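You operate a simulated robot arm through the tools that you are given. There is no shell and no other tool. Be economical: measure what you need, move in short steps, check, and stop when the job is done.

The job below is to be done with a simulated two-armed robot. You get a single attempt, and the scene is never put back.

## Task
Pick up the red radio, change hands to get it upright and slide it into dock pocket one.
Fine: switch the radio off and the dock on; leave the other radio lying.

It is judged by the outcome, as a careful person would: the job done as asked, and still so three seconds after it is handed in. It fails if anything else is knocked over, pushed out of place, dropped, spilled or broken.

## Robot
Two 6-joint arms with two-finger parallel grippers on one trunk, on a base that drives. Base frame: it is fixed to the floor where the robot stands at the start and does not move with it; the origin is under the middle of the robot, x ahead of it, y to its left, z up. Units: mm, rad, N and s.
The left shoulder is at the start at [60, 187, 1197], the right one opposite. With the tool pointing down near the work surface each hand reaches from about 260 to 620 mm from the robot's upright axis, wherever it stands, measured 20 degrees to its own side. Places, roughly: bridge station key [600, 400, 1400]; call key of the blue radio [700, -400, 1000]; call key of the green radio [700, -500, 1000]; call key of the grey belt pack [700, -100, 1400]; call key of the orange belt pack [700, 200, 1000]; call key of the purple belt pack [700, 400, 1000]; call key of the red radio [500, 100, 900]; call key of the white radio [700, -300, 1000]; call key of the yellow radio [500, 400, 900]; channel key of the blue radio [700, -400, 1000]; channel key of the green radio [700, -500, 1000]; channel key of the red radio [500, 200, 900]; channel key of the white radio [700, -300, 1000]; channel key of the yellow radio [500, 400, 900]; charger switch [500, 0, 1000]; crane station key [600, 500, 1400]. Payload 1.57 kg a hand.
Tool frame (each hand has its own): the origin (TCP) lies between the finger pads and is the grasp point; the fingertips stand 30 mm ahead of it; z points along the fingers, y is the line along which they close. Largest opening 110 mm; finger width 24, thickness 12; the body of the gripper, 48 by 112 mm, starts 78 mm behind the TCP.
Orientation is told as [roll, pitch, yaw] about the base's x, y, z axes, in that order, counted from this pose: with the fingers straight down and closing along the base's y, the tool's x points along the base's -x, its y along +y and its z along -z.

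## Interface
- The arms move only by the tool play_rows. It takes "left_series", "right_series" or both (then of equal length, played together; a hand with none holds still); each is a list of rows, each an object (a shift or turn left out is 0, a gripper value left out holds the last) with "xyz": the shift along the tool's x, y, z in units of 100 mm (1.0 is 100 mm), a list of three; "rotation": the turn, a rotation vector about the tool's x, y, z in units of 60 degrees (1.0 is 60 degrees), a list of three; "fingers": the finger opening in m, from 0 to 0.11. In form: [{"xyz": [x, y, z], "rotation": [ax, ay, az], "fingers": fingers}, ...]. A call has 1 to 8 rows; each row is the pose to reach, as a shift and turn from the pose commanded when the call began, along the tool's axes at that moment. A call with a number of a shift or a turn outside -1 to 1 is refused whole. Rows are played at 5 a second. More than 50 mm and 0.15 rad between two rows, or a gripper value outside its range, and nothing of the call is played. A pose out of reach is approached as far as the arm can. The call stops where the force on the tool passes 90 N (or 10 N more than at its start, if that is more) or the arm is blocked; 0.2 s more then pass. The fingers move at their own pace (about 153 mm/s each) and stop on an object; they squeeze with about 36 N. The grip force told is the motor's: it shows also when the fingers shut on nothing. Time passes only in rows, and 0.2 s behind the last, so rows that repeat a pose let the fingers close. The reply holds the time, the measured pose of the TCP, the force on the tool along the base axes, the opening and the grip force, in the units named above and with some noise, with the torque about the TCP (base axes, N m) and any sound that the robot's microphone picked up.
- Cameras (640 x 400 px; columns grow to the right, rows downward): "scene" is now at [21.5, 5.2, 1743]; the picture's right is [0.06, -1.00, 0.00], its down [-0.71, -0.04, -0.70] and it looks along [0.70, 0.04, -0.72] (base axes); focal length 265 px, centre (320, 200). "left" rides on the left gripper at [70, -16, -141] in its tool frame; the picture's right is [0.23, 0.97, 0.00], its down [-0.85, 0.20, -0.48] and it looks along [-0.47, 0.11, 0.88] (tool axes); focal length 222 px, centre (320, 200). "right" rides on the right gripper at [70, 16, -141] in its tool frame; the picture's right is [-0.23, 0.97, 0.00], its down [-0.86, -0.20, -0.48] and it looks along [-0.47, -0.11, 0.88] (tool axes); focal length 222 px, centre (320, 200). There is no depth. A picture from a camera that has moved, and an enlarged one, comes with that camera's place and axes in the base frame and with its lens.
- capture(camera): a new picture of that camera. No time passes.
- lift_body(by): slides the trunk up (or, below 0, down) by that many mm; the arms and the scene camera ride with it, the base frame stays. It gives what a move gives, with no picture.
- roll_base(legs): drives the robot by 1 to 6 legs, each [ahead, left, turn to the left] in mm, mm and rad, along the robot's own axes; the way and the turn of a leg run together, so that a leg with both is an arc; at most 1500 mm and 3.142 rad a leg. The arms and the cameras ride along, it lands a little off, and it stops where it bumps. It gives what a move gives.
- pan_tilt(pan, tilt): turns the head with the scene camera to pan (to the left, within 1.501 rad either way) and tilt (down, from -0.506 to 1.204), counted from straight ahead of the robot. It gives what a move gives.
- enlarge(camera, box): a new picture of the part [left, top, right, bottom] of that camera's present view, enlarged. No time passes.
- close_job(): hands the job in; it is judged then, once.

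Work in short steps. Places have to be worked out from the pictures, the camera data and where the tool is seen: move nearer, look again, correct. Check each grasp and each placing, and mend what went wrong. You have 120 turns and 108 pictures in all, those below and enlarged ones among them. Open the grippers and draw the arms clear of the work before you hand the job in, unless the task says otherwise; then end with one line.

The tools are called as a command line: name --argument value ..., lists and objects as JSON in quotes. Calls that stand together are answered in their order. play_rows: Moves the arms, as the interface text tells. Its arguments: {"type":"object","properties":{"left_series":{"type":"array","items":{"type":"object","properties":{"xyz":{"type":"array","items":{"type":"number"}},"rotation":{"type":"array","items":{"type":"number"}},"fingers":{"type":"number"}}}},"right_series":{"type":"array","items":{"type":"object","properties":{"xyz":{"type":"array","items":{"type":"number"}},"rotation":{"type":"array","items":{"type":"number"}},"fingers":{"type":"number"}}}}},"required":[]} The other tools are called the same way: lift_body (by) slides the trunk up or down; roll_base (legs) drives the base; pan_tilt (pan, tilt) turns the head that bears the scene camera; capture (camera) takes a picture; enlarge (camera, box) takes an enlarged picture of a part of a camera's view; close_job () hands the job in.

At the start:

```text
t: 0.0
left_ee_pos: [441.5, 150.4, 1277.9]
left_tool_rot: [0.0, 0.001, 0.0]
left_wrist_force: [0.4, -0.6, 0.0]
left_ft_torque: [-0.01, 0.02, -0.01]
left_gripper_width: 110.0
left_finger_force: 0.0
right_ee_pos: [468.3, -234.2, 1311.6]
right_tool_rot: [0.001, 0.001, 0.001]
right_wrist_force: [0.2, 0.1, -0.4]
right_ft_torque: [-0.05, 0.01, 0.04]
right_gripper_width: 110.3
right_finger_force: 0.1
trunk travel left (down, up): [-825.0, 165.0]
robot x, y, heading: [0.4, 0.1, 0.004]
head pan, tilt: [0.056, 0.798]
```

scene: 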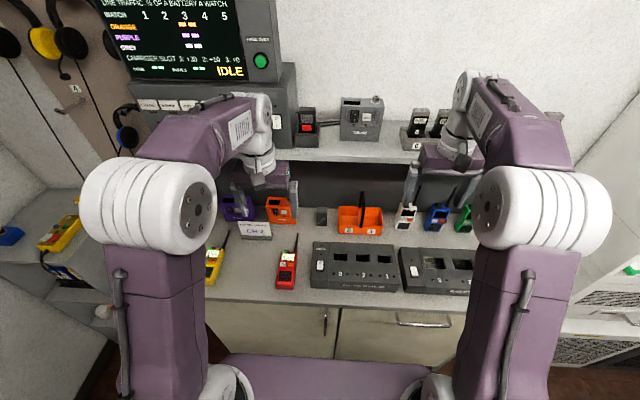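
right: 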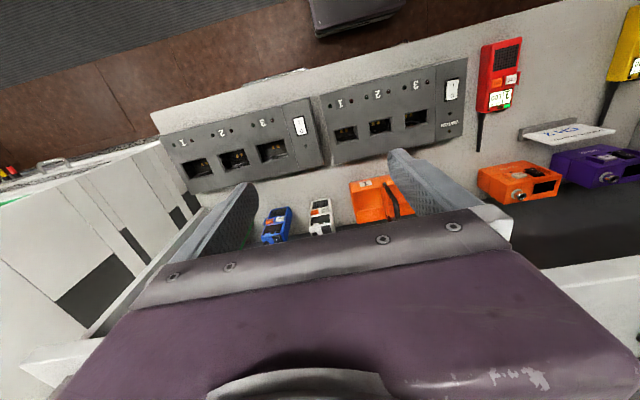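
left: 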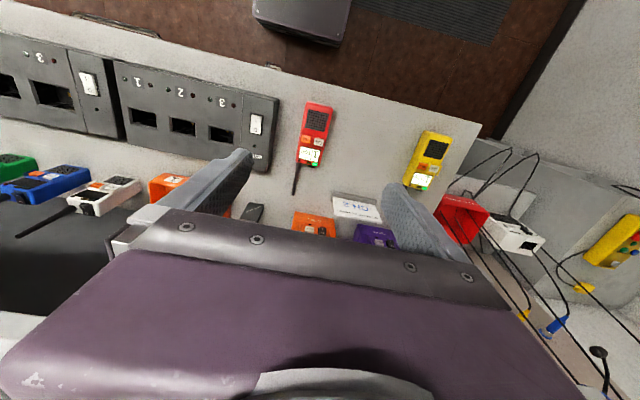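

I see the red radio lying near (500,130,900), with two docks to its right. I'll enlarge the relevant parts to read labels.

enlarge --camera "scene" --box '[200, 180, 500, 310]'

enlarge --camera "left" --box '[90, 50, 350, 220]'

enlarge --camera "scene" --box '[90, 0, 290, 120]'

```text
2.13 times, centred on (350, 245) of scene
camera zoom: at [21.5, 5.2, 1743.0], right [0.06, -1.0, 0.0], down [-0.71, -0.04, -0.7], along [0.7, 0.04, -0.72], focal length 565 px, centre (256, 104)
```

zoom: 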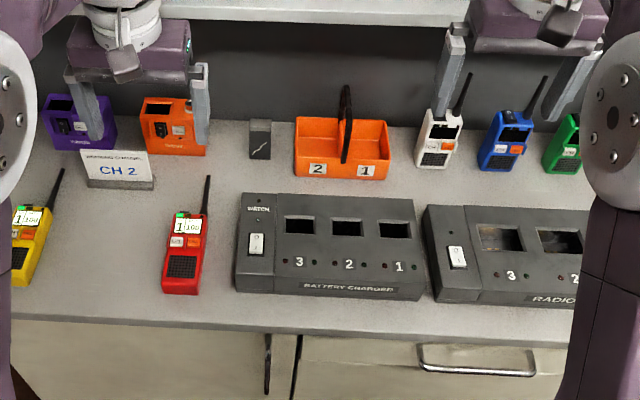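

```text
2.35 times, centred on (220, 135) of left
camera zoom: at [372.2, 133.4, 1420.0], right [-0.23, 0.97, 0.0], down [0.85, 0.2, 0.48], along [0.47, 0.11, -0.88], focal length 523 px, centre (555, 353)
```

zoom: 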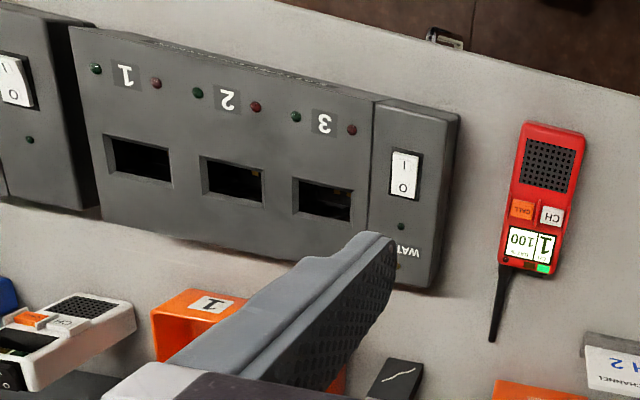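

```text
3.20 times, centred on (190, 60) of scene
camera zoom: at [21.5, 5.2, 1743.0], right [0.06, -1.0, 0.0], down [-0.71, -0.04, -0.7], along [0.7, 0.04, -0.72], focal length 848 px, centre (736, 648)
```

zoom: 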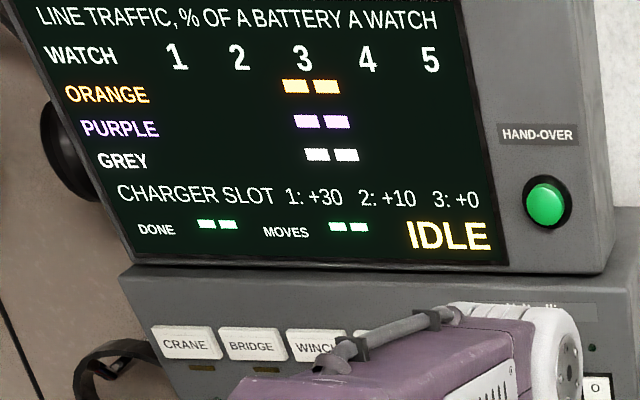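

The left unit is a "BATTERY CHARGER", the right one reads "RADIO ...", which is probably the dock. I'll look at it more closely.

enlarge --camera "right" --box '[150, 60, 340, 200]'

enlarge --camera "scene" --box '[390, 230, 490, 310]'

enlarge --camera "scene" --box '[260, 220, 330, 310]'

```text
2.86 times, centred on (245, 130) of right
camera zoom: at [398.8, -218.8, 1452.9], right [0.23, 0.97, 0.0], down [0.86, -0.2, 0.48], along [0.47, -0.11, -0.88], focal length 635 px, centre (534, 400)
```

zoom: 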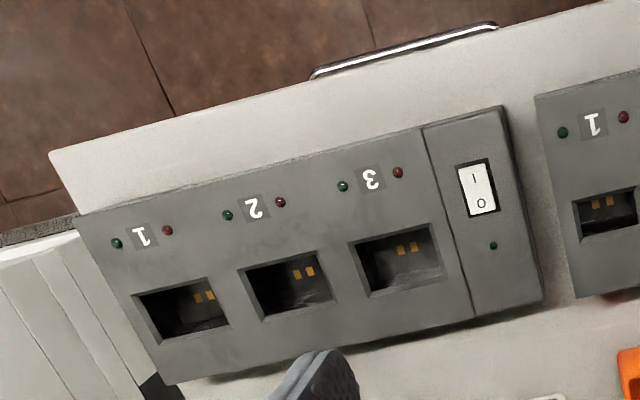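

```text
5.00 times, centred on (440, 270) of scene
camera zoom: at [21.5, 5.2, 1743.0], right [0.06, -1.0, 0.0], down [-0.71, -0.04, -0.7], along [0.7, 0.04, -0.72], focal length 1324 px, centre (-280, -150)
```

zoom: 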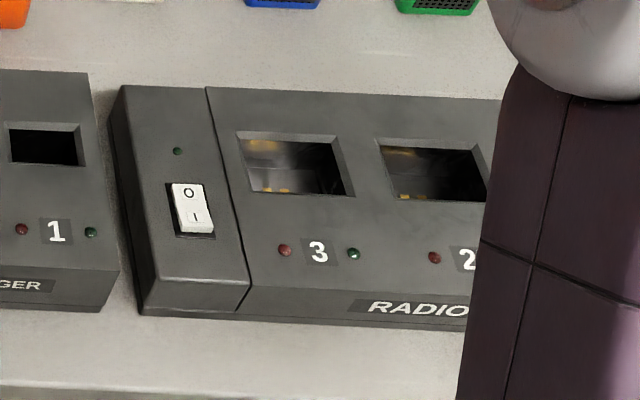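

```text
4.44 times, centred on (295, 265) of scene
camera zoom: at [21.5, 5.2, 1743.0], right [0.06, -1.0, 0.0], down [-0.71, -0.04, -0.7], along [0.7, 0.04, -0.72], focal length 1177 px, centre (431, -89)
```

zoom: 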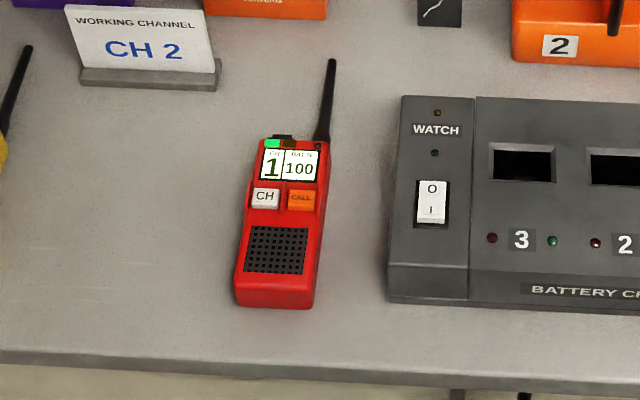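

The radio dock is the right-hand unit, and its pocket 1 is the far right one. The red radio's body is about at (485,147), some 130 x 57 mm. I'll lower the left hand towards it for a closer look.

play_rows --left_series '[{"xyz": [0, 0, 0.5]}, {"xyz": [-0.2, 0, 1.0]}]'

play_rows --left_series '[{"xyz": [0, 0, 0.5]}, {"xyz": [-0.2, 0, 1.0]}]'

capture --camera "left"

```text
refused: row 2 steps farther than a row can; nothing moved
```

```text
refused: row 2 steps farther than a row can; nothing moved
```

```text
98 pictures are left
camera left: at [372.2, 133.4, 1420.0], right [-0.23, 0.97, 0.0], down [0.85, 0.2, 0.48], along [0.47, 0.11, -0.88], focal length 222 px, centre (320, 200)
```

left: 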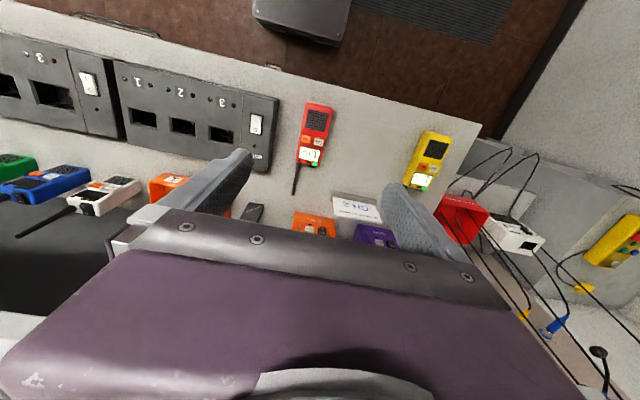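

Row steps were too long (norm above 50 mm), so I'll use more rows.

play_rows --left_series '[{"xyz": [-0.1, 0, 0.4]}, {"xyz": [-0.2, 0, 0.8]}, {"xyz": [-0.3, 0, 1.0]}]'

play_rows --left_series '[{"xyz": [-0.1, 0, 0.4]}, {"xyz": [-0.2, 0, 0.8]}, {"xyz": [-0.3, 0, 1.0]}]'

capture --camera "left"

```text
t: 0.8
left_ee_pos: [469.9, 150.8, 1178.9]
left_tool_rot: [0.001, -0.002, 0.0]
left_wrist_force: [0.1, -0.1, -1.1]
left_ft_torque: [0.03, 0.01, 0.0]
left_gripper_width: 109.9
left_finger_force: 0.0
right_ee_pos: [470.6, -235.2, 1311.1]
right_tool_rot: [0.0, 0.0, -0.002]
right_wrist_force: [1.5, 0.8, -0.3]
right_ft_torque: [-0.02, -0.04, 0.03]
right_gripper_width: 109.8
right_finger_force: 0.1
trunk travel left (down, up): [-825.0, 165.0]
robot x, y, heading: [0.2, -3.4, -0.002]
head pan, tilt: [0.056, 0.798]
```

```text
t: 1.6
left_ee_pos: [502.0, 148.9, 1078.9]
left_tool_rot: [0.001, 0.0, 0.0]
left_wrist_force: [0.3, 0.6, 0.2]
left_ft_torque: [0.02, 0.02, -0.02]
left_gripper_width: 109.9
left_finger_force: 0.1
right_ee_pos: [469.1, -234.7, 1311.1]
right_tool_rot: [0.0, 0.0, -0.002]
right_wrist_force: [0.7, 0.2, 0.5]
right_ft_torque: [0.04, 0.01, -0.01]
right_gripper_width: 110.3
right_finger_force: 0.0
trunk travel left (down, up): [-825.0, 165.0]
robot x, y, heading: [0.7, 2.3, -0.0]
head pan, tilt: [0.056, 0.798]
```

```text
97 pictures are left
camera left: at [431.8, 132.1, 1220.5], right [-0.23, 0.97, 0.0], down [0.85, 0.2, 0.48], along [0.47, 0.11, -0.88], focal length 222 px, centre (320, 200)
```

left: 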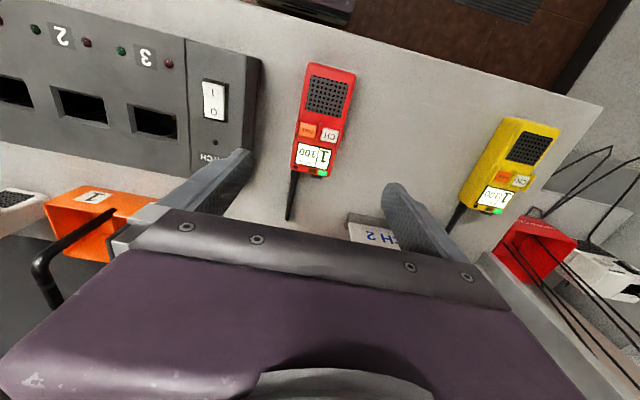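

enlarge --camera "left" --box '[260, 50, 380, 230]'

enlarge --camera "scene" --box '[265, 225, 315, 300]'

```text
2.22 times, centred on (320, 140) of left
camera zoom: at [431.8, 132.1, 1220.5], right [-0.23, 0.97, 0.0], down [0.85, 0.2, 0.48], along [0.47, 0.11, -0.88], focal length 494 px, centre (320, 333)
```

zoom: 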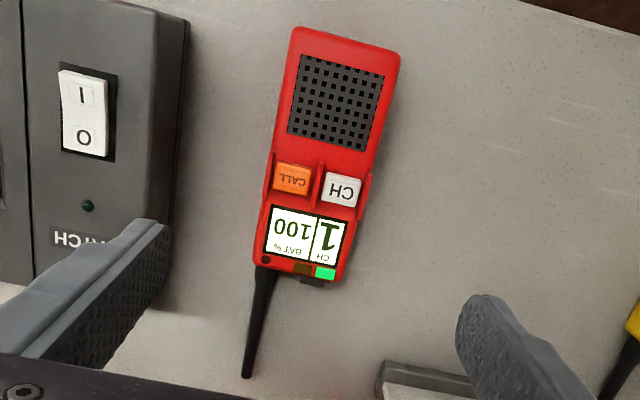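

```text
5.33 times, centred on (290, 262) of scene
camera zoom: at [21.6, 5.2, 1743.0], right [0.06, -1.0, 0.0], down [-0.71, -0.04, -0.7], along [0.7, 0.04, -0.72], focal length 1412 px, centre (480, -133)
```

zoom: 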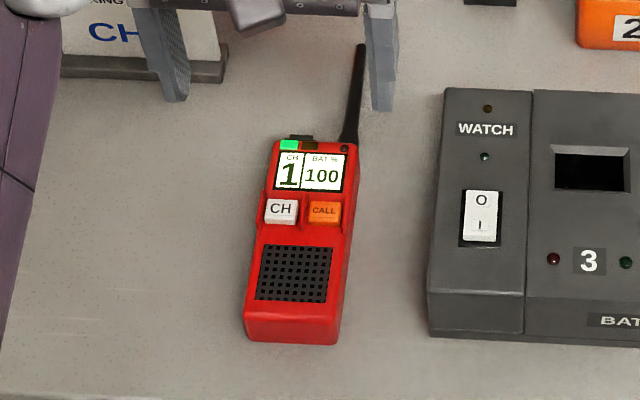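

The red radio lies nearly along x (centre about (482,145), yaw about 0.05), display up, antenna ahead. Its power control seems to sit on its top end. Next I'll lower the right hand to inspect the radio dock.

play_rows --right_series '[{"xyz": [0, -0.35, 0.35]}, {"xyz": [0, -0.7, 0.7]}, {"xyz": [0.0, -0.9, 1.0]}]'

capture --camera "right"

enlarge --camera "right" --box '[170, 60, 370, 200]'

enlarge --camera "scene" --box '[390, 180, 490, 250]'

```text
t: 2.4
left_ee_pos: [501.2, 148.9, 1078.6]
left_tool_rot: [-0.001, -0.001, -0.001]
left_wrist_force: [0.1, 0.3, 0.3]
left_ft_torque: [-0.01, 0.0, 0.03]
left_gripper_width: 109.6
left_finger_force: 0.1
right_ee_pos: [468.7, -325.9, 1212.4]
right_tool_rot: [0.0, 0.0, 0.002]
right_wrist_force: [0.1, -0.6, -0.3]
right_ft_torque: [-0.05, -0.03, 0.0]
right_gripper_width: 110.1
right_finger_force: 0.0
trunk travel left (down, up): [-825.0, 165.0]
robot x, y, heading: [2.9, 3.6, -0.002]
head pan, tilt: [0.056, 0.798]
```

```text
94 pictures are left
camera right: at [398.0, -309.0, 1353.5], right [0.23, 0.97, 0.0], down [0.86, -0.2, 0.48], along [0.47, -0.11, -0.88], focal length 222 px, centre (320, 200)
```

right: 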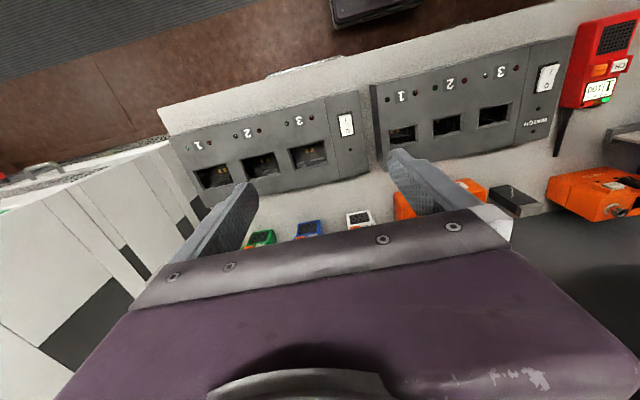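

```text
2.86 times, centred on (270, 130) of right
camera zoom: at [398.0, -309.0, 1353.5], right [0.23, 0.97, 0.0], down [0.86, -0.2, 0.48], along [0.47, -0.11, -0.88], focal length 635 px, centre (463, 400)
```

zoom: 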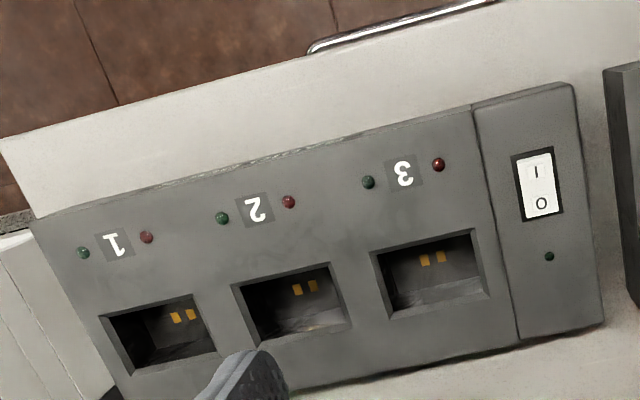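

```text
5.71 times, centred on (440, 215) of scene
camera zoom: at [22.0, 4.8, 1743.0], right [0.06, -1.0, 0.0], down [-0.71, -0.04, -0.7], along [0.7, 0.04, -0.72], focal length 1513 px, centre (-366, 114)
```

zoom: 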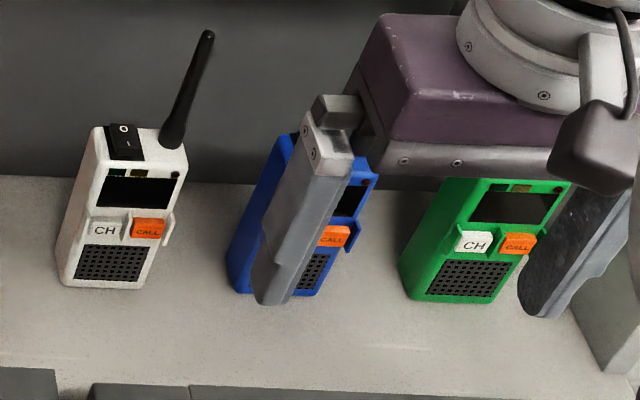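

The standing radios show the power rocker on the top: O at the back, I at the front. Now I'll bring the left hand above the lower half of the red radio, with a small yaw to match.

play_rows --left_series '[{"xyz": [0.2, -0.02, 0.3], "rotation": [0, 0, -0.04]}, {"xyz": [0.4, -0.03, 0.6], "rotation": [0, 0, -0.04]}]'

capture --camera "left"

enlarge --camera "scene" --box '[245, 200, 325, 300]'

```text
t: 3.0
left_ee_pos: [461.1, 146.1, 1020.7]
left_tool_rot: [0.001, -0.001, 0.042]
left_wrist_force: [0.1, 0.4, 0.8]
left_ft_torque: [0.0, 0.02, 0.02]
left_gripper_width: 110.3
left_finger_force: 0.1
right_ee_pos: [468.6, -325.0, 1213.0]
right_tool_rot: [0.001, 0.001, -0.002]
right_wrist_force: [1.0, -0.2, 0.4]
right_ft_torque: [0.03, 0.01, -0.03]
right_gripper_width: 109.9
right_finger_force: 0.1
trunk travel left (down, up): [-825.0, 165.0]
robot x, y, heading: [0.3, -0.6, -0.002]
head pan, tilt: [0.056, 0.798]
```

```text
91 pictures are left
camera left: at [392.3, 126.3, 1161.1], right [-0.27, 0.96, 0.0], down [0.85, 0.23, 0.48], along [0.46, 0.13, -0.88], focal length 222 px, centre (320, 200)
```

left: 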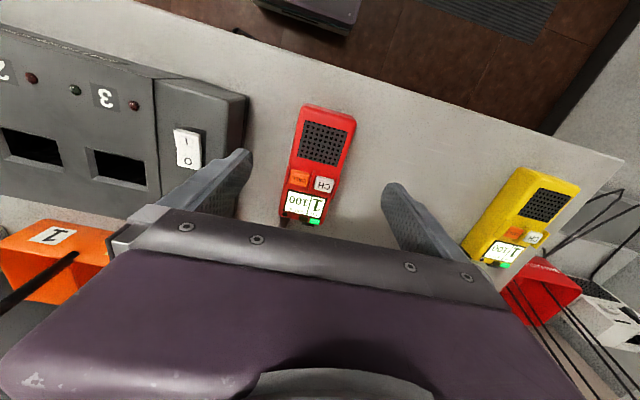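

```text
4.00 times, centred on (285, 250) of scene
camera zoom: at [21.7, 5.0, 1743.0], right [0.06, -1.0, 0.0], down [-0.71, -0.04, -0.7], along [0.7, 0.04, -0.72], focal length 1059 px, centre (460, 0)
```

zoom: 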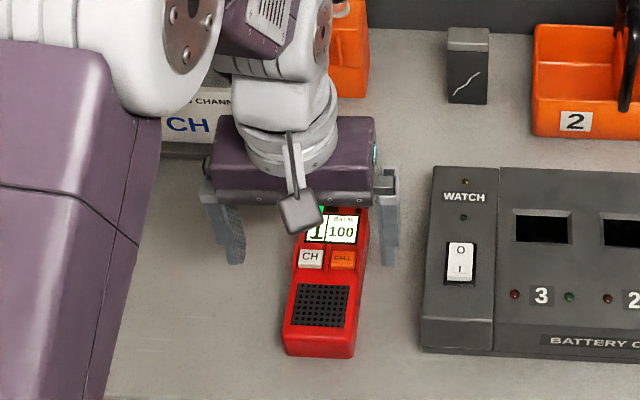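

The radio spans x of about 414–543 and y of about 142. I'll descend to (450,142,937) and close.

play_rows --left_series '[{"xyz": [0.06, -0.02, 0.4], "rotation": [0, 0, 0.01]}, {"xyz": [0.11, -0.04, 0.84], "rotation": [0, 0, 0.01]}]'

enlarge --camera "left" --box '[200, 40, 440, 240]'

```text
t: 3.6
left_ee_pos: [452.4, 142.6, 935.1]
left_tool_rot: [0.001, 0.0, 0.032]
left_wrist_force: [0.3, 0.5, -0.1]
left_ft_torque: [-0.01, -0.05, -0.02]
left_gripper_width: 109.9
left_finger_force: 0.1
right_ee_pos: [471.2, -324.8, 1212.9]
right_tool_rot: [0.0, 0.0, 0.0]
right_wrist_force: [1.3, -0.2, -0.4]
right_ft_torque: [0.0, -0.01, 0.04]
right_gripper_width: 109.8
right_finger_force: 0.0
trunk travel left (down, up): [-825.0, 165.0]
robot x, y, heading: [-4.4, 0.5, -0.001]
head pan, tilt: [0.056, 0.798]
```

```text
2.00 times, centred on (320, 140) of left
camera zoom: at [383.7, 123.3, 1076.6], right [-0.26, 0.97, 0.0], down [0.85, 0.23, 0.48], along [0.46, 0.12, -0.88], focal length 444 px, centre (320, 320)
```

zoom: 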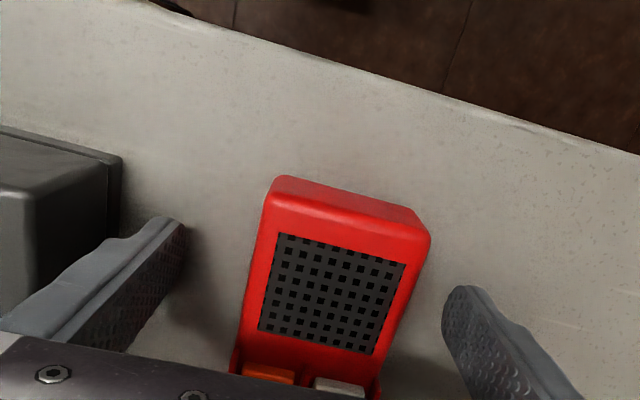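

It's centred between the fingers. I'll close on it.

play_rows --left_series '[{"fingers": 0.04}, {"fingers": 0.04}, {"fingers": 0.04}]'

```text
t: 4.4
left_ee_pos: [451.4, 142.5, 936.4]
left_tool_rot: [-0.001, 0.0, 0.031]
left_wrist_force: [-1.2, 0.0, -0.7]
left_ft_torque: [-0.01, -0.2, -0.06]
left_gripper_width: 57.7
left_finger_force: 35.8
right_ee_pos: [468.2, -324.4, 1212.4]
right_tool_rot: [0.0, 0.001, -0.001]
right_wrist_force: [-1.0, 1.3, 0.0]
right_ft_torque: [-0.01, 0.0, 0.03]
right_gripper_width: 109.9
right_finger_force: 0.2
trunk travel left (down, up): [-825.0, 165.0]
robot x, y, heading: [-3.7, 3.0, 0.003]
head pan, tilt: [0.056, 0.798]
```

The grip is at 57.7 mm wide. I'll lift 100 mm.

play_rows --left_series '[{"xyz": [0, 0, -0.1]}, {"xyz": [0, 0, -0.5]}, {"xyz": [0, 0, -0.9]}, {"xyz": [0, 0, -1.0]}]'

play_rows --left_series '[{"xyz": [0, 0, -0.45]}, {"xyz": [0, 0, -0.9]}, {"xyz": [0, 0, -1.0]}]'

capture --camera "scene"

```text
t: 5.4
left_ee_pos: [449.9, 143.3, 1034.6]
left_tool_rot: [0.001, 0.0, 0.031]
left_wrist_force: [0.5, 0.1, -4.6]
left_ft_torque: [-0.04, 0.15, 0.03]
left_gripper_width: 57.8
left_finger_force: 35.8
right_ee_pos: [469.4, -324.2, 1211.8]
right_tool_rot: [-0.001, -0.001, 0.0]
right_wrist_force: [0.9, 0.6, -0.2]
right_ft_torque: [0.0, 0.02, 0.0]
right_gripper_width: 110.0
right_finger_force: 0.1
trunk travel left (down, up): [-825.0, 165.0]
robot x, y, heading: [2.9, -0.2, -0.003]
head pan, tilt: [0.056, 0.798]
```

```text
t: 6.2
left_ee_pos: [450.5, 142.8, 1135.2]
left_tool_rot: [0.0, 0.001, 0.034]
left_wrist_force: [0.3, 0.9, -3.3]
left_ft_torque: [0.02, 0.12, 0.02]
left_gripper_width: 57.6
left_finger_force: 36.1
right_ee_pos: [469.8, -326.2, 1211.6]
right_tool_rot: [0.0, 0.0, -0.001]
right_wrist_force: [0.1, -1.0, -0.1]
right_ft_torque: [-0.03, 0.01, 0.0]
right_gripper_width: 110.2
right_finger_force: 0.1
trunk travel left (down, up): [-825.0, 165.0]
robot x, y, heading: [1.6, -3.2, 0.002]
head pan, tilt: [0.056, 0.798]
```

```text
88 pictures are left
camera scene: at [23.1, 5.4, 1743.0], right [0.06, -1.0, 0.0], down [-0.72, -0.04, -0.7], along [0.7, 0.04, -0.72], focal length 265 px, centre (320, 200)
```

scene: 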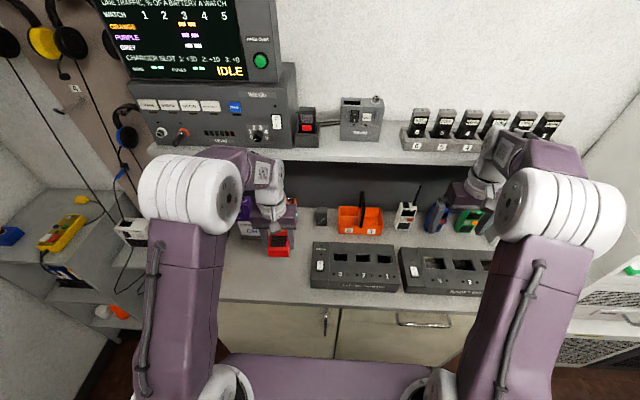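

It's lifted securely (about 0.4 kg). I'll pitch the left hand 60° so the antenna rises, shifting towards the middle for the handover.

play_rows --left_series '[{"xyz": [0, -0.12, 0], "rotation": [0, -0.13, 0]}, {"xyz": [0, -0.25, 0], "rotation": [0, -0.26, 0]}, {"xyz": [0, -0.38, 0], "rotation": [0, -0.39, 0]}, {"xyz": [0, -0.5, 0], "rotation": [0, -0.52, 0]}, {"xyz": [0, -0.62, 0], "rotation": [0, -0.65, 0]}, {"xyz": [0, -0.75, 0], "rotation": [0, -0.78, 0]}, {"xyz": [0, -0.85, 0], "rotation": [0, -0.86, 0]}]'

capture --camera "scene"

```text
t: 7.8
left_ee_pos: [451.8, 55.5, 1133.7]
left_tool_rot: [0.0, -0.901, 0.03]
left_wrist_force: [-0.1, 0.4, -3.5]
left_ft_torque: [-0.01, 0.12, 0.0]
left_gripper_width: 57.4
left_finger_force: 35.9
left hand out of reach, approached as far as the arm can: row 4, 5
right_ee_pos: [468.2, -326.8, 1211.7]
right_tool_rot: [-0.001, 0.002, 0.0]
right_wrist_force: [-0.3, 0.3, 0.6]
right_ft_torque: [-0.01, -0.01, 0.05]
right_gripper_width: 110.0
right_finger_force: 0.0
trunk travel left (down, up): [-825.0, 165.0]
robot x, y, heading: [0.5, 0.2, 0.0]
head pan, tilt: [0.056, 0.798]
```

```text
87 pictures are left
camera scene: at [22.7, 4.0, 1743.0], right [0.06, -1.0, 0.0], down [-0.71, -0.04, -0.7], along [0.7, 0.04, -0.72], focal length 265 px, centre (320, 200)
```

scene: 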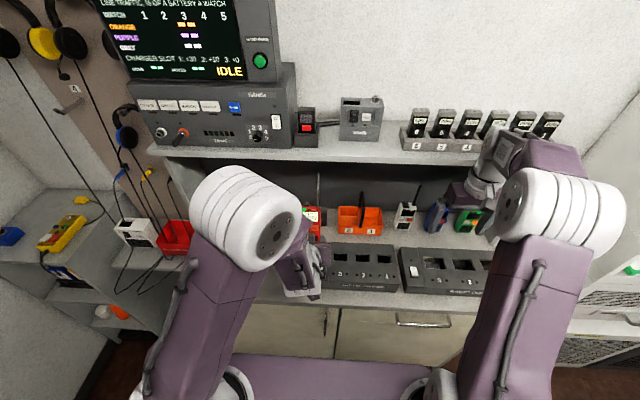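

Left is now pitched 0.9 rad. I'll shift it to about y = 0 and raise the right hand for an approach from above.

play_rows --left_series '[{"xyz": [0, -0.2, 0]}, {"xyz": [0, -0.4, 0]}, {"xyz": [0, -0.6, 0]}]' --right_series '[{"xyz": [0, 0, -0.4]}, {"xyz": [0, 0, -0.8]}, {"xyz": [0, 0, -1.0]}]'

play_rows --right_series '[{"xyz": [-0.1, 0.3, -0.3]}, {"xyz": [-0.2, 0.6, -0.4]}, {"xyz": [-0.3, 1.0, -0.4]}]'

capture --camera "right"

capture --camera "scene"

```text
t: 8.6
left_ee_pos: [454.1, -2.7, 1134.7]
left_tool_rot: [0.0, -0.9, 0.032]
left_wrist_force: [0.6, 0.8, -3.0]
left_ft_torque: [0.0, 0.11, 0.01]
left_gripper_width: 57.8
left_finger_force: 35.7
right_ee_pos: [470.0, -324.9, 1311.7]
right_tool_rot: [0.002, 0.001, -0.001]
right_wrist_force: [-0.9, -0.1, -0.5]
right_ft_torque: [-0.02, 0.0, 0.02]
right_gripper_width: 109.9
right_finger_force: 0.0
trunk travel left (down, up): [-825.0, 165.0]
robot x, y, heading: [2.2, -0.2, 0.0]
head pan, tilt: [0.056, 0.798]
```

```text
t: 9.4
left_ee_pos: [453.6, 0.3, 1133.7]
left_tool_rot: [-0.002, -0.901, 0.032]
left_wrist_force: [-0.8, -0.6, -4.2]
left_ft_torque: [-0.01, 0.1, -0.01]
left_gripper_width: 57.5
left_finger_force: 35.8
right_ee_pos: [499.8, -222.6, 1350.8]
right_tool_rot: [-0.002, 0.002, 0.001]
right_wrist_force: [0.4, 0.9, 1.1]
right_ft_torque: [-0.04, -0.01, -0.03]
right_gripper_width: 110.1
right_finger_force: 0.0
trunk travel left (down, up): [-825.0, 165.0]
robot x, y, heading: [0.4, -2.7, 0.002]
head pan, tilt: [0.056, 0.798]
```

```text
86 pictures are left
camera right: at [429.4, -205.5, 1493.6], right [0.23, 0.97, 0.0], down [0.86, -0.2, 0.48], along [0.46, -0.11, -0.88], focal length 222 px, centre (320, 200)
```

right: 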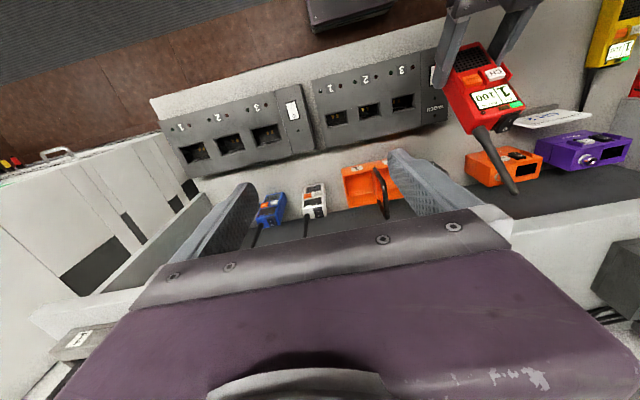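

```text
85 pictures are left
camera scene: at [22.7, 6.7, 1743.0], right [0.06, -1.0, 0.0], down [-0.71, -0.04, -0.7], along [0.7, 0.04, -0.72], focal length 265 px, centre (320, 200)
```

scene: 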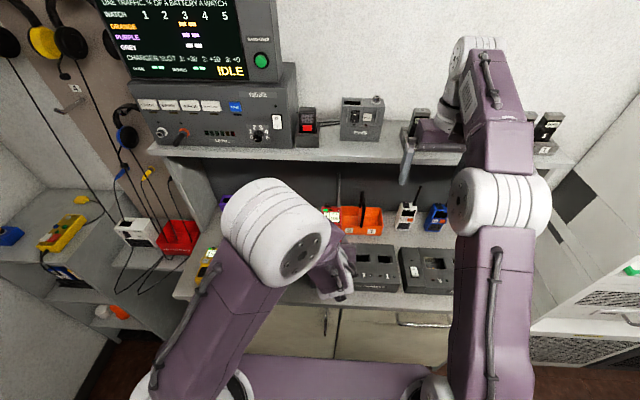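

The radio's top is seen where predicted (526,2,1196). I'll bring the right hand over it at z = 1350 with the same small yaw.

play_rows --right_series '[{"xyz": [0, 0.4, 0]}, {"xyz": [0, 0.8, 0]}, {"xyz": [0, 1.0, 0]}]'

play_rows --right_series '[{"xyz": [-0.02, 0.4, 0]}, {"xyz": [-0.04, 0.8, 0]}, {"xyz": [-0.05, 1.0, 0], "rotation": [0, 0, -0.03]}]'

capture --camera "right"

capture --camera "scene"

```text
t: 10.2
left_ee_pos: [453.9, -2.0, 1134.7]
left_tool_rot: [0.001, -0.902, 0.032]
left_wrist_force: [0.1, 0.3, -3.3]
left_ft_torque: [-0.01, 0.09, -0.02]
left_gripper_width: 57.5
left_finger_force: 35.8
right_ee_pos: [497.7, -123.1, 1352.0]
right_tool_rot: [0.001, -0.001, 0.002]
right_wrist_force: [0.6, 0.5, 0.3]
right_ft_torque: [0.02, -0.02, 0.0]
right_gripper_width: 110.2
right_finger_force: 0.0
trunk travel left (down, up): [-825.0, 165.0]
robot x, y, heading: [-2.6, -3.8, -0.001]
head pan, tilt: [0.056, 0.798]
```

```text
t: 11.0
left_ee_pos: [453.3, -2.6, 1134.1]
left_tool_rot: [0.001, -0.9, 0.032]
left_wrist_force: [0.3, 0.3, -3.5]
left_ft_torque: [-0.01, 0.11, -0.02]
left_gripper_width: 57.4
left_finger_force: 36.1
right_ee_pos: [491.2, -31.2, 1342.3]
right_tool_rot: [0.001, 0.0, 0.031]
right_wrist_force: [0.3, -0.9, 0.8]
right_ft_torque: [0.03, -0.03, 0.02]
right_gripper_width: 110.2
right_finger_force: 0.2
right hand out of reach, approached as far as the arm can: row 2, 3
trunk travel left (down, up): [-825.0, 165.0]
robot x, y, heading: [0.6, -0.5, -0.003]
head pan, tilt: [0.056, 0.798]
```

```text
84 pictures are left
camera right: at [419.6, -16.2, 1483.5], right [0.2, 0.98, 0.0], down [0.86, -0.17, 0.48], along [0.47, -0.09, -0.88], focal length 222 px, centre (320, 200)
```

right: 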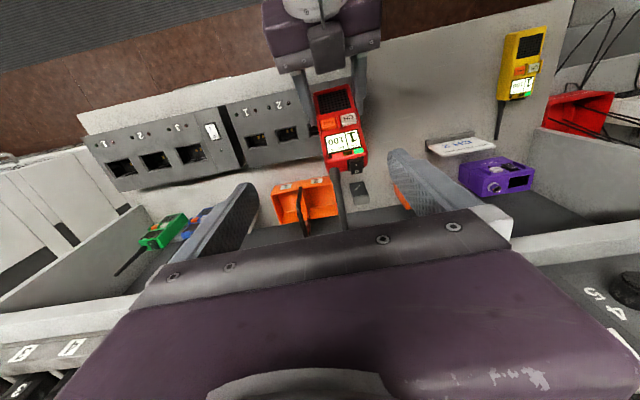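

```text
83 pictures are left
camera scene: at [22.0, 4.7, 1743.0], right [0.06, -1.0, 0.0], down [-0.71, -0.04, -0.7], along [0.7, 0.04, -0.72], focal length 265 px, centre (320, 200)
```

scene: 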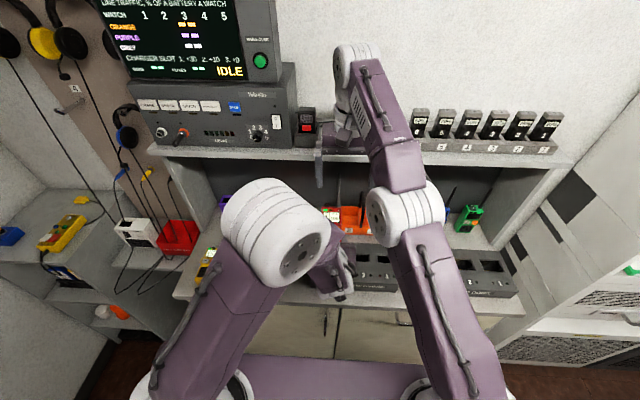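

The right arm is at its limit at this height, so I'll bring the radio 60 mm further right to meet it.

play_rows --left_series '[{"xyz": [0, -0.2, 0]}, {"xyz": [0, -0.4, 0]}, {"xyz": [0, -0.6, 0]}]' --right_series '[{"xyz": [0, -0.1, 0]}, {"xyz": [0, -0.2, 0]}, {"xyz": [-0.1, -0.3, 0]}]'

capture --camera "right"

```text
t: 11.8
left_ee_pos: [459.2, -63.1, 1134.2]
left_tool_rot: [0.001, -0.901, 0.032]
left_wrist_force: [0.7, 0.2, -3.7]
left_ft_torque: [0.01, 0.16, 0.0]
left_gripper_width: 57.5
left_finger_force: 35.8
right_ee_pos: [501.7, -62.2, 1342.2]
right_tool_rot: [0.002, 0.0, 0.031]
right_wrist_force: [-0.4, 0.5, 0.0]
right_ft_torque: [0.01, 0.02, -0.04]
right_gripper_width: 110.3
right_finger_force: 0.1
trunk travel left (down, up): [-825.0, 165.0]
robot x, y, heading: [-1.6, -0.2, -0.003]
head pan, tilt: [0.056, 0.798]
```

```text
82 pictures are left
camera right: at [430.7, -48.1, 1482.7], right [0.2, 0.98, 0.0], down [0.86, -0.17, 0.48], along [0.47, -0.09, -0.88], focal length 222 px, centre (320, 200)
```

right: 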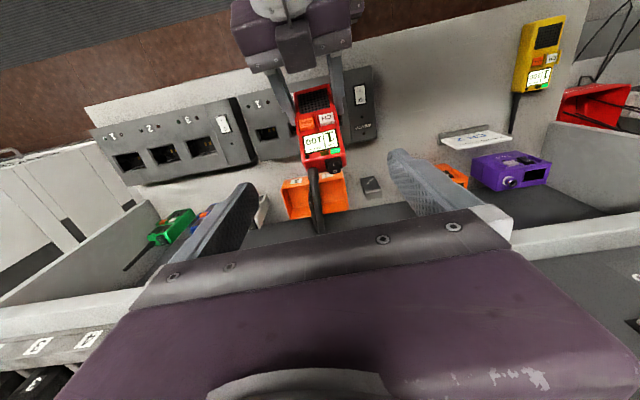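

Aligned. The target for the right TCP is (511,-62,1171); I'll descend 100 and check.

play_rows --right_series '[{"xyz": [-0.05, 0, 0.4]}, {"xyz": [-0.09, 0, 0.8]}, {"xyz": [-0.09, 0, 1.0]}]'

capture --camera "right"

capture --camera "scene"

```text
t: 12.6
left_ee_pos: [458.1, -62.6, 1134.9]
left_tool_rot: [-0.001, -0.901, 0.032]
left_wrist_force: [0.2, -0.3, -3.0]
left_ft_torque: [-0.03, 0.12, 0.01]
left_gripper_width: 57.6
left_finger_force: 36.1
right_ee_pos: [510.8, -60.2, 1241.4]
right_tool_rot: [-0.001, 0.001, 0.031]
right_wrist_force: [0.1, -0.1, 0.6]
right_ft_torque: [0.02, 0.01, -0.03]
right_gripper_width: 109.8
right_finger_force: 0.0
trunk travel left (down, up): [-825.0, 165.0]
robot x, y, heading: [-3.0, 3.6, 0.005]
head pan, tilt: [0.056, 0.798]
```

```text
81 pictures are left
camera right: at [439.8, -46.8, 1383.1], right [0.2, 0.98, 0.0], down [0.86, -0.17, 0.48], along [0.47, -0.09, -0.88], focal length 222 px, centre (320, 200)
```

right: 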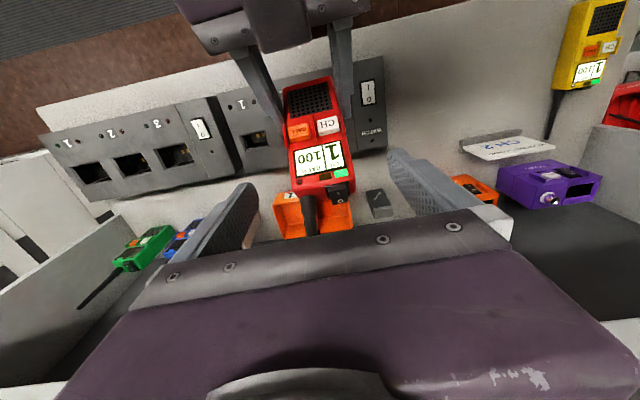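

```text
80 pictures are left
camera scene: at [23.0, 5.4, 1743.0], right [0.06, -1.0, 0.0], down [-0.71, -0.04, -0.7], along [0.7, 0.04, -0.72], focal length 265 px, centre (320, 200)
```

scene: 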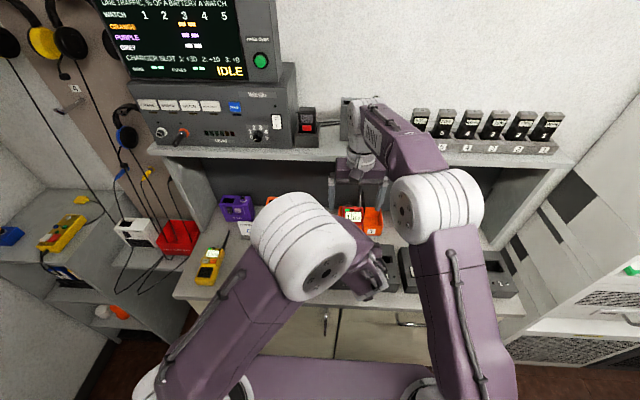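

The projection matches. I'll descend the remaining 70 mm.

play_rows --right_series '[{"xyz": [0, 0, 0.3]}, {"xyz": [0, -0.01, 0.6]}, {"xyz": [0, -0.01, 0.7]}]'

capture --camera "right"

capture --camera "left"

```text
t: 13.4
left_ee_pos: [459.0, -62.5, 1135.1]
left_tool_rot: [-0.002, -0.902, 0.031]
left_wrist_force: [-0.4, 0.3, -4.2]
left_ft_torque: [0.0, 0.15, 0.01]
left_gripper_width: 57.8
left_finger_force: 36.0
right_ee_pos: [509.2, -60.2, 1170.7]
right_tool_rot: [0.001, 0.0, 0.031]
right_wrist_force: [-0.5, -0.4, -0.1]
right_ft_torque: [0.01, 0.01, 0.0]
right_gripper_width: 110.0
right_finger_force: 0.0
trunk travel left (down, up): [-825.0, 165.0]
robot x, y, heading: [0.5, 2.5, 0.001]
head pan, tilt: [0.056, 0.798]
```

```text
79 pictures are left
camera right: at [437.8, -47.3, 1313.1], right [0.2, 0.98, 0.0], down [0.86, -0.17, 0.48], along [0.47, -0.09, -0.88], focal length 222 px, centre (320, 200)
```

right: 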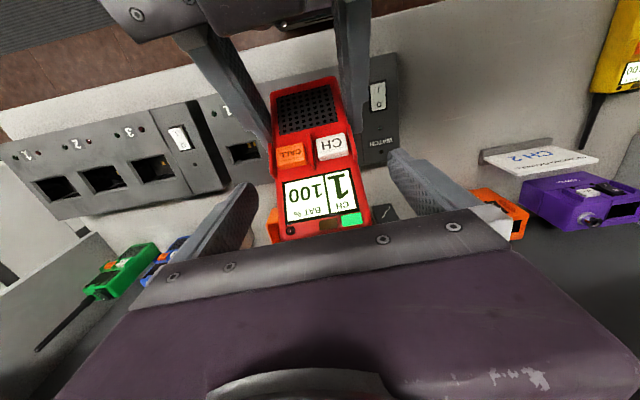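

```text
78 pictures are left
camera left: at [304.6, -83.7, 1168.1], right [-0.17, 0.97, -0.18], down [0.15, 0.2, 0.97], along [0.97, 0.14, -0.18], focal length 222 px, centre (320, 200)
```

left: 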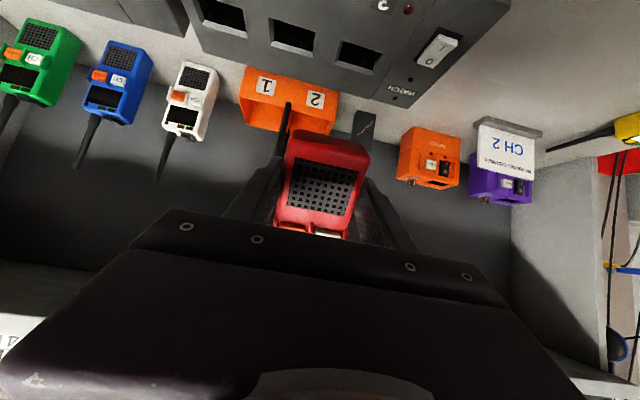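

The right fingers straddle the upper half. I'll close the right hand.

play_rows --right_series '[{"fingers": 0.04}, {"fingers": 0.04}, {"fingers": 0.04}]'

capture --camera "right"

```text
t: 14.2
left_ee_pos: [457.6, -61.5, 1134.3]
left_tool_rot: [0.0, -0.901, 0.032]
left_wrist_force: [0.9, -5.6, -2.0]
left_ft_torque: [0.23, 0.32, -0.15]
left_gripper_width: 57.5
left_finger_force: 35.6
right_ee_pos: [509.9, -60.7, 1171.6]
right_tool_rot: [-0.001, 0.0, 0.032]
right_wrist_force: [-0.9, 5.8, -0.4]
right_ft_torque: [-0.02, -0.28, -0.15]
right_gripper_width: 58.4
right_finger_force: 35.4
trunk travel left (down, up): [-825.0, 165.0]
robot x, y, heading: [-2.5, 0.3, 0.003]
head pan, tilt: [0.056, 0.798]
```

```text
77 pictures are left
camera right: at [438.2, -47.0, 1313.1], right [0.2, 0.98, 0.0], down [0.86, -0.17, 0.48], along [0.47, -0.09, -0.88], focal length 222 px, centre (320, 200)
```

right: 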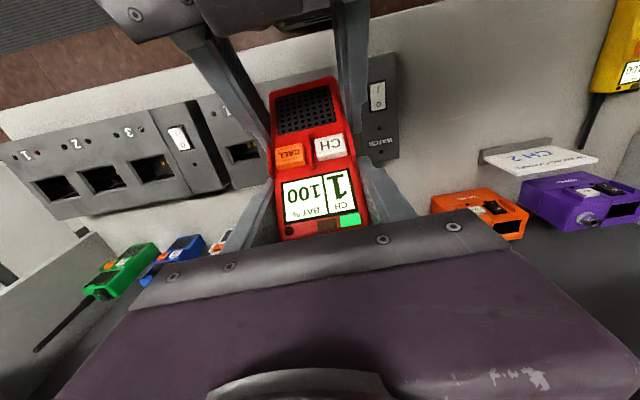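

The right grip is good with low strain. I'll open the left fingers and back the left hand off along its tool axis.

play_rows --left_series '[{"fingers": 0.11}, {"fingers": 0.11}, {"fingers": 0.11}]'

play_rows --left_series '[{"xyz": [0, 0, -0.3]}, {"xyz": [0, 0, -0.5]}, {"xyz": [0, 0, -0.7]}]'

capture --camera "right"

capture --camera "scene"

```text
t: 15.0
left_ee_pos: [458.5, -62.2, 1134.7]
left_tool_rot: [0.001, -0.901, 0.032]
left_wrist_force: [0.0, 0.1, 0.8]
left_ft_torque: [-0.03, 0.0, 0.04]
left_gripper_width: 109.7
left_finger_force: 0.0
right_ee_pos: [509.3, -60.9, 1171.0]
right_tool_rot: [0.0, -0.002, 0.032]
right_wrist_force: [-0.4, 0.6, -1.1]
right_ft_torque: [0.0, -0.06, 0.0]
right_gripper_width: 57.9
right_finger_force: 36.1
trunk travel left (down, up): [-825.0, 165.0]
robot x, y, heading: [-1.1, 2.3, -0.002]
head pan, tilt: [0.056, 0.798]
```

```text
t: 15.8
left_ee_pos: [402.3, -63.4, 1176.6]
left_tool_rot: [0.0, -0.902, 0.031]
left_wrist_force: [0.4, 0.1, -0.2]
left_ft_torque: [0.01, 0.01, -0.01]
left_gripper_width: 110.0
left_finger_force: 0.0
right_ee_pos: [508.8, -61.7, 1172.0]
right_tool_rot: [0.0, -0.001, 0.032]
right_wrist_force: [0.1, 0.5, 0.1]
right_ft_torque: [-0.02, -0.07, 0.03]
right_gripper_width: 57.9
right_finger_force: 35.5
trunk travel left (down, up): [-825.0, 165.0]
robot x, y, heading: [-1.3, 1.7, 0.002]
head pan, tilt: [0.056, 0.798]
```

```text
76 pictures are left
camera right: at [438.0, -47.2, 1313.1], right [0.2, 0.98, 0.0], down [0.86, -0.17, 0.48], along [0.47, -0.09, -0.88], focal length 222 px, centre (320, 200)
```

right: 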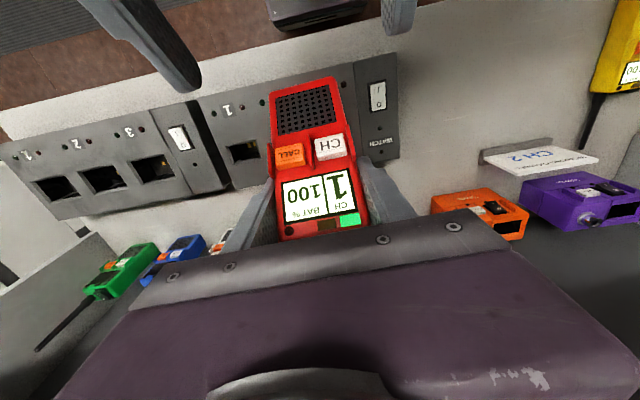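

```text
75 pictures are left
camera scene: at [21.8, 5.2, 1743.0], right [0.06, -1.0, 0.0], down [-0.71, -0.04, -0.7], along [0.7, 0.04, -0.72], focal length 265 px, centre (320, 200)
```

scene: 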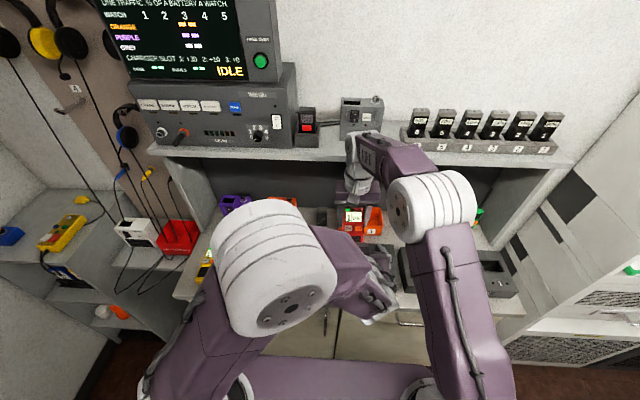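

The radio is held by the right hand only. I'll bring the left hand away to the left while unpitching it, then pitch the right hand.

play_rows --left_series '[{"xyz": [0, 0.4, 0]}, {"xyz": [0, 0.8, 0]}, {"xyz": [0, 1.0, 0]}]'

play_rows --left_series '[{"xyz": [0, 0.13, 0], "rotation": [0, 0.13, 0]}, {"xyz": [0, 0.26, 0], "rotation": [0, 0.26, 0]}, {"xyz": [0, 0.4, 0], "rotation": [0, 0.39, 0]}, {"xyz": [0, 0.54, 0], "rotation": [0, 0.52, 0]}, {"xyz": [0, 0.7, 0], "rotation": [0, 0.65, 0]}, {"xyz": [0, 0.85, 0], "rotation": [0, 0.78, 0]}, {"xyz": [0, 1.0, 0], "rotation": [0, 0.86, 0]}]'

play_rows --right_series '[{"rotation": [0, -0.12, 0]}, {"rotation": [0, -0.24, 0]}, {"rotation": [0, -0.36, 0]}, {"rotation": [0, -0.48, 0]}, {"rotation": [0, -0.6, 0]}, {"rotation": [0, -0.64, 0]}]'

capture --camera "left"

capture --camera "scene"

```text
t: 16.6
left_ee_pos: [399.2, 36.4, 1177.3]
left_tool_rot: [0.002, -0.901, 0.031]
left_wrist_force: [0.8, 0.2, 0.0]
left_ft_torque: [-0.01, 0.03, -0.01]
left_gripper_width: 110.0
left_finger_force: 0.1
right_ee_pos: [509.3, -62.4, 1171.6]
right_tool_rot: [-0.001, 0.001, 0.032]
right_wrist_force: [-0.5, 0.4, 0.6]
right_ft_torque: [-0.01, -0.04, -0.02]
right_gripper_width: 57.7
right_finger_force: 35.5
trunk travel left (down, up): [-825.0, 165.0]
robot x, y, heading: [-3.3, 2.0, -0.004]
head pan, tilt: [0.056, 0.798]
```

```text
t: 18.2
left_ee_pos: [395.3, 136.4, 1178.5]
left_tool_rot: [-0.002, 0.002, 0.031]
left_wrist_force: [-0.5, 0.4, 0.4]
left_ft_torque: [0.0, 0.0, 0.01]
left_gripper_width: 110.1
left_finger_force: 0.0
left hand out of reach, approached as far as the arm can: row 4
right_ee_pos: [508.7, -60.6, 1171.1]
right_tool_rot: [0.0, 0.002, 0.032]
right_wrist_force: [0.0, -0.2, -0.1]
right_ft_torque: [0.01, -0.09, 0.0]
right_gripper_width: 57.9
right_finger_force: 36.2
trunk travel left (down, up): [-825.0, 165.0]
robot x, y, heading: [0.9, -0.9, 0.002]
head pan, tilt: [0.056, 0.798]
```

```text
t: 19.6
left_ee_pos: [396.8, 136.6, 1177.0]
left_tool_rot: [0.0, -0.001, 0.031]
left_wrist_force: [0.5, -0.5, -0.3]
left_ft_torque: [0.0, 0.03, -0.03]
left_gripper_width: 110.1
left_finger_force: 0.0
right_ee_pos: [512.2, -64.2, 1171.0]
right_tool_rot: [-0.014, -0.632, 0.031]
right_wrist_force: [0.4, -0.5, 0.3]
right_ft_torque: [0.03, 0.02, -0.01]
right_gripper_width: 57.7
right_finger_force: 35.7
right hand out of reach, approached as far as the arm can: row 6
trunk travel left (down, up): [-825.0, 165.0]
robot x, y, heading: [-0.1, -0.3, 0.001]
head pan, tilt: [0.056, 0.798]
```

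```text
74 pictures are left
camera left: at [328.4, 117.7, 1318.9], right [-0.26, 0.97, 0.0], down [0.85, 0.23, 0.48], along [0.46, 0.12, -0.88], focal length 222 px, centre (320, 200)
```

left: 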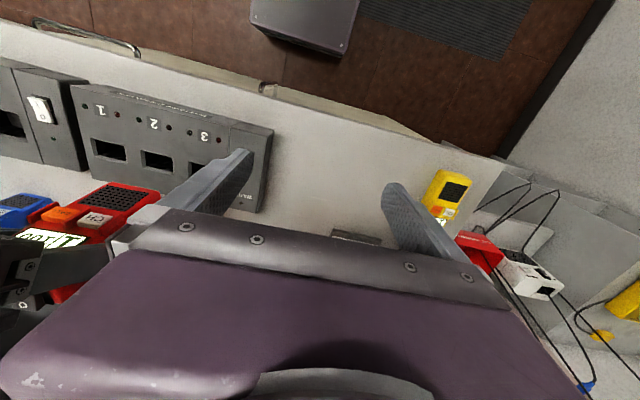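

```text
73 pictures are left
camera scene: at [22.6, 5.2, 1743.0], right [0.06, -1.0, 0.0], down [-0.71, -0.04, -0.7], along [0.7, 0.04, -0.72], focal length 265 px, centre (320, 200)
```

scene: 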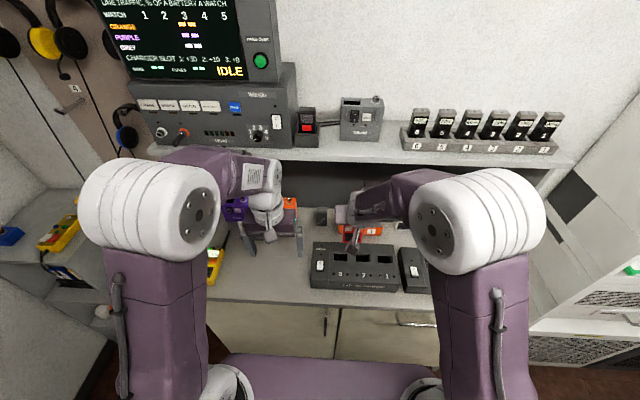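

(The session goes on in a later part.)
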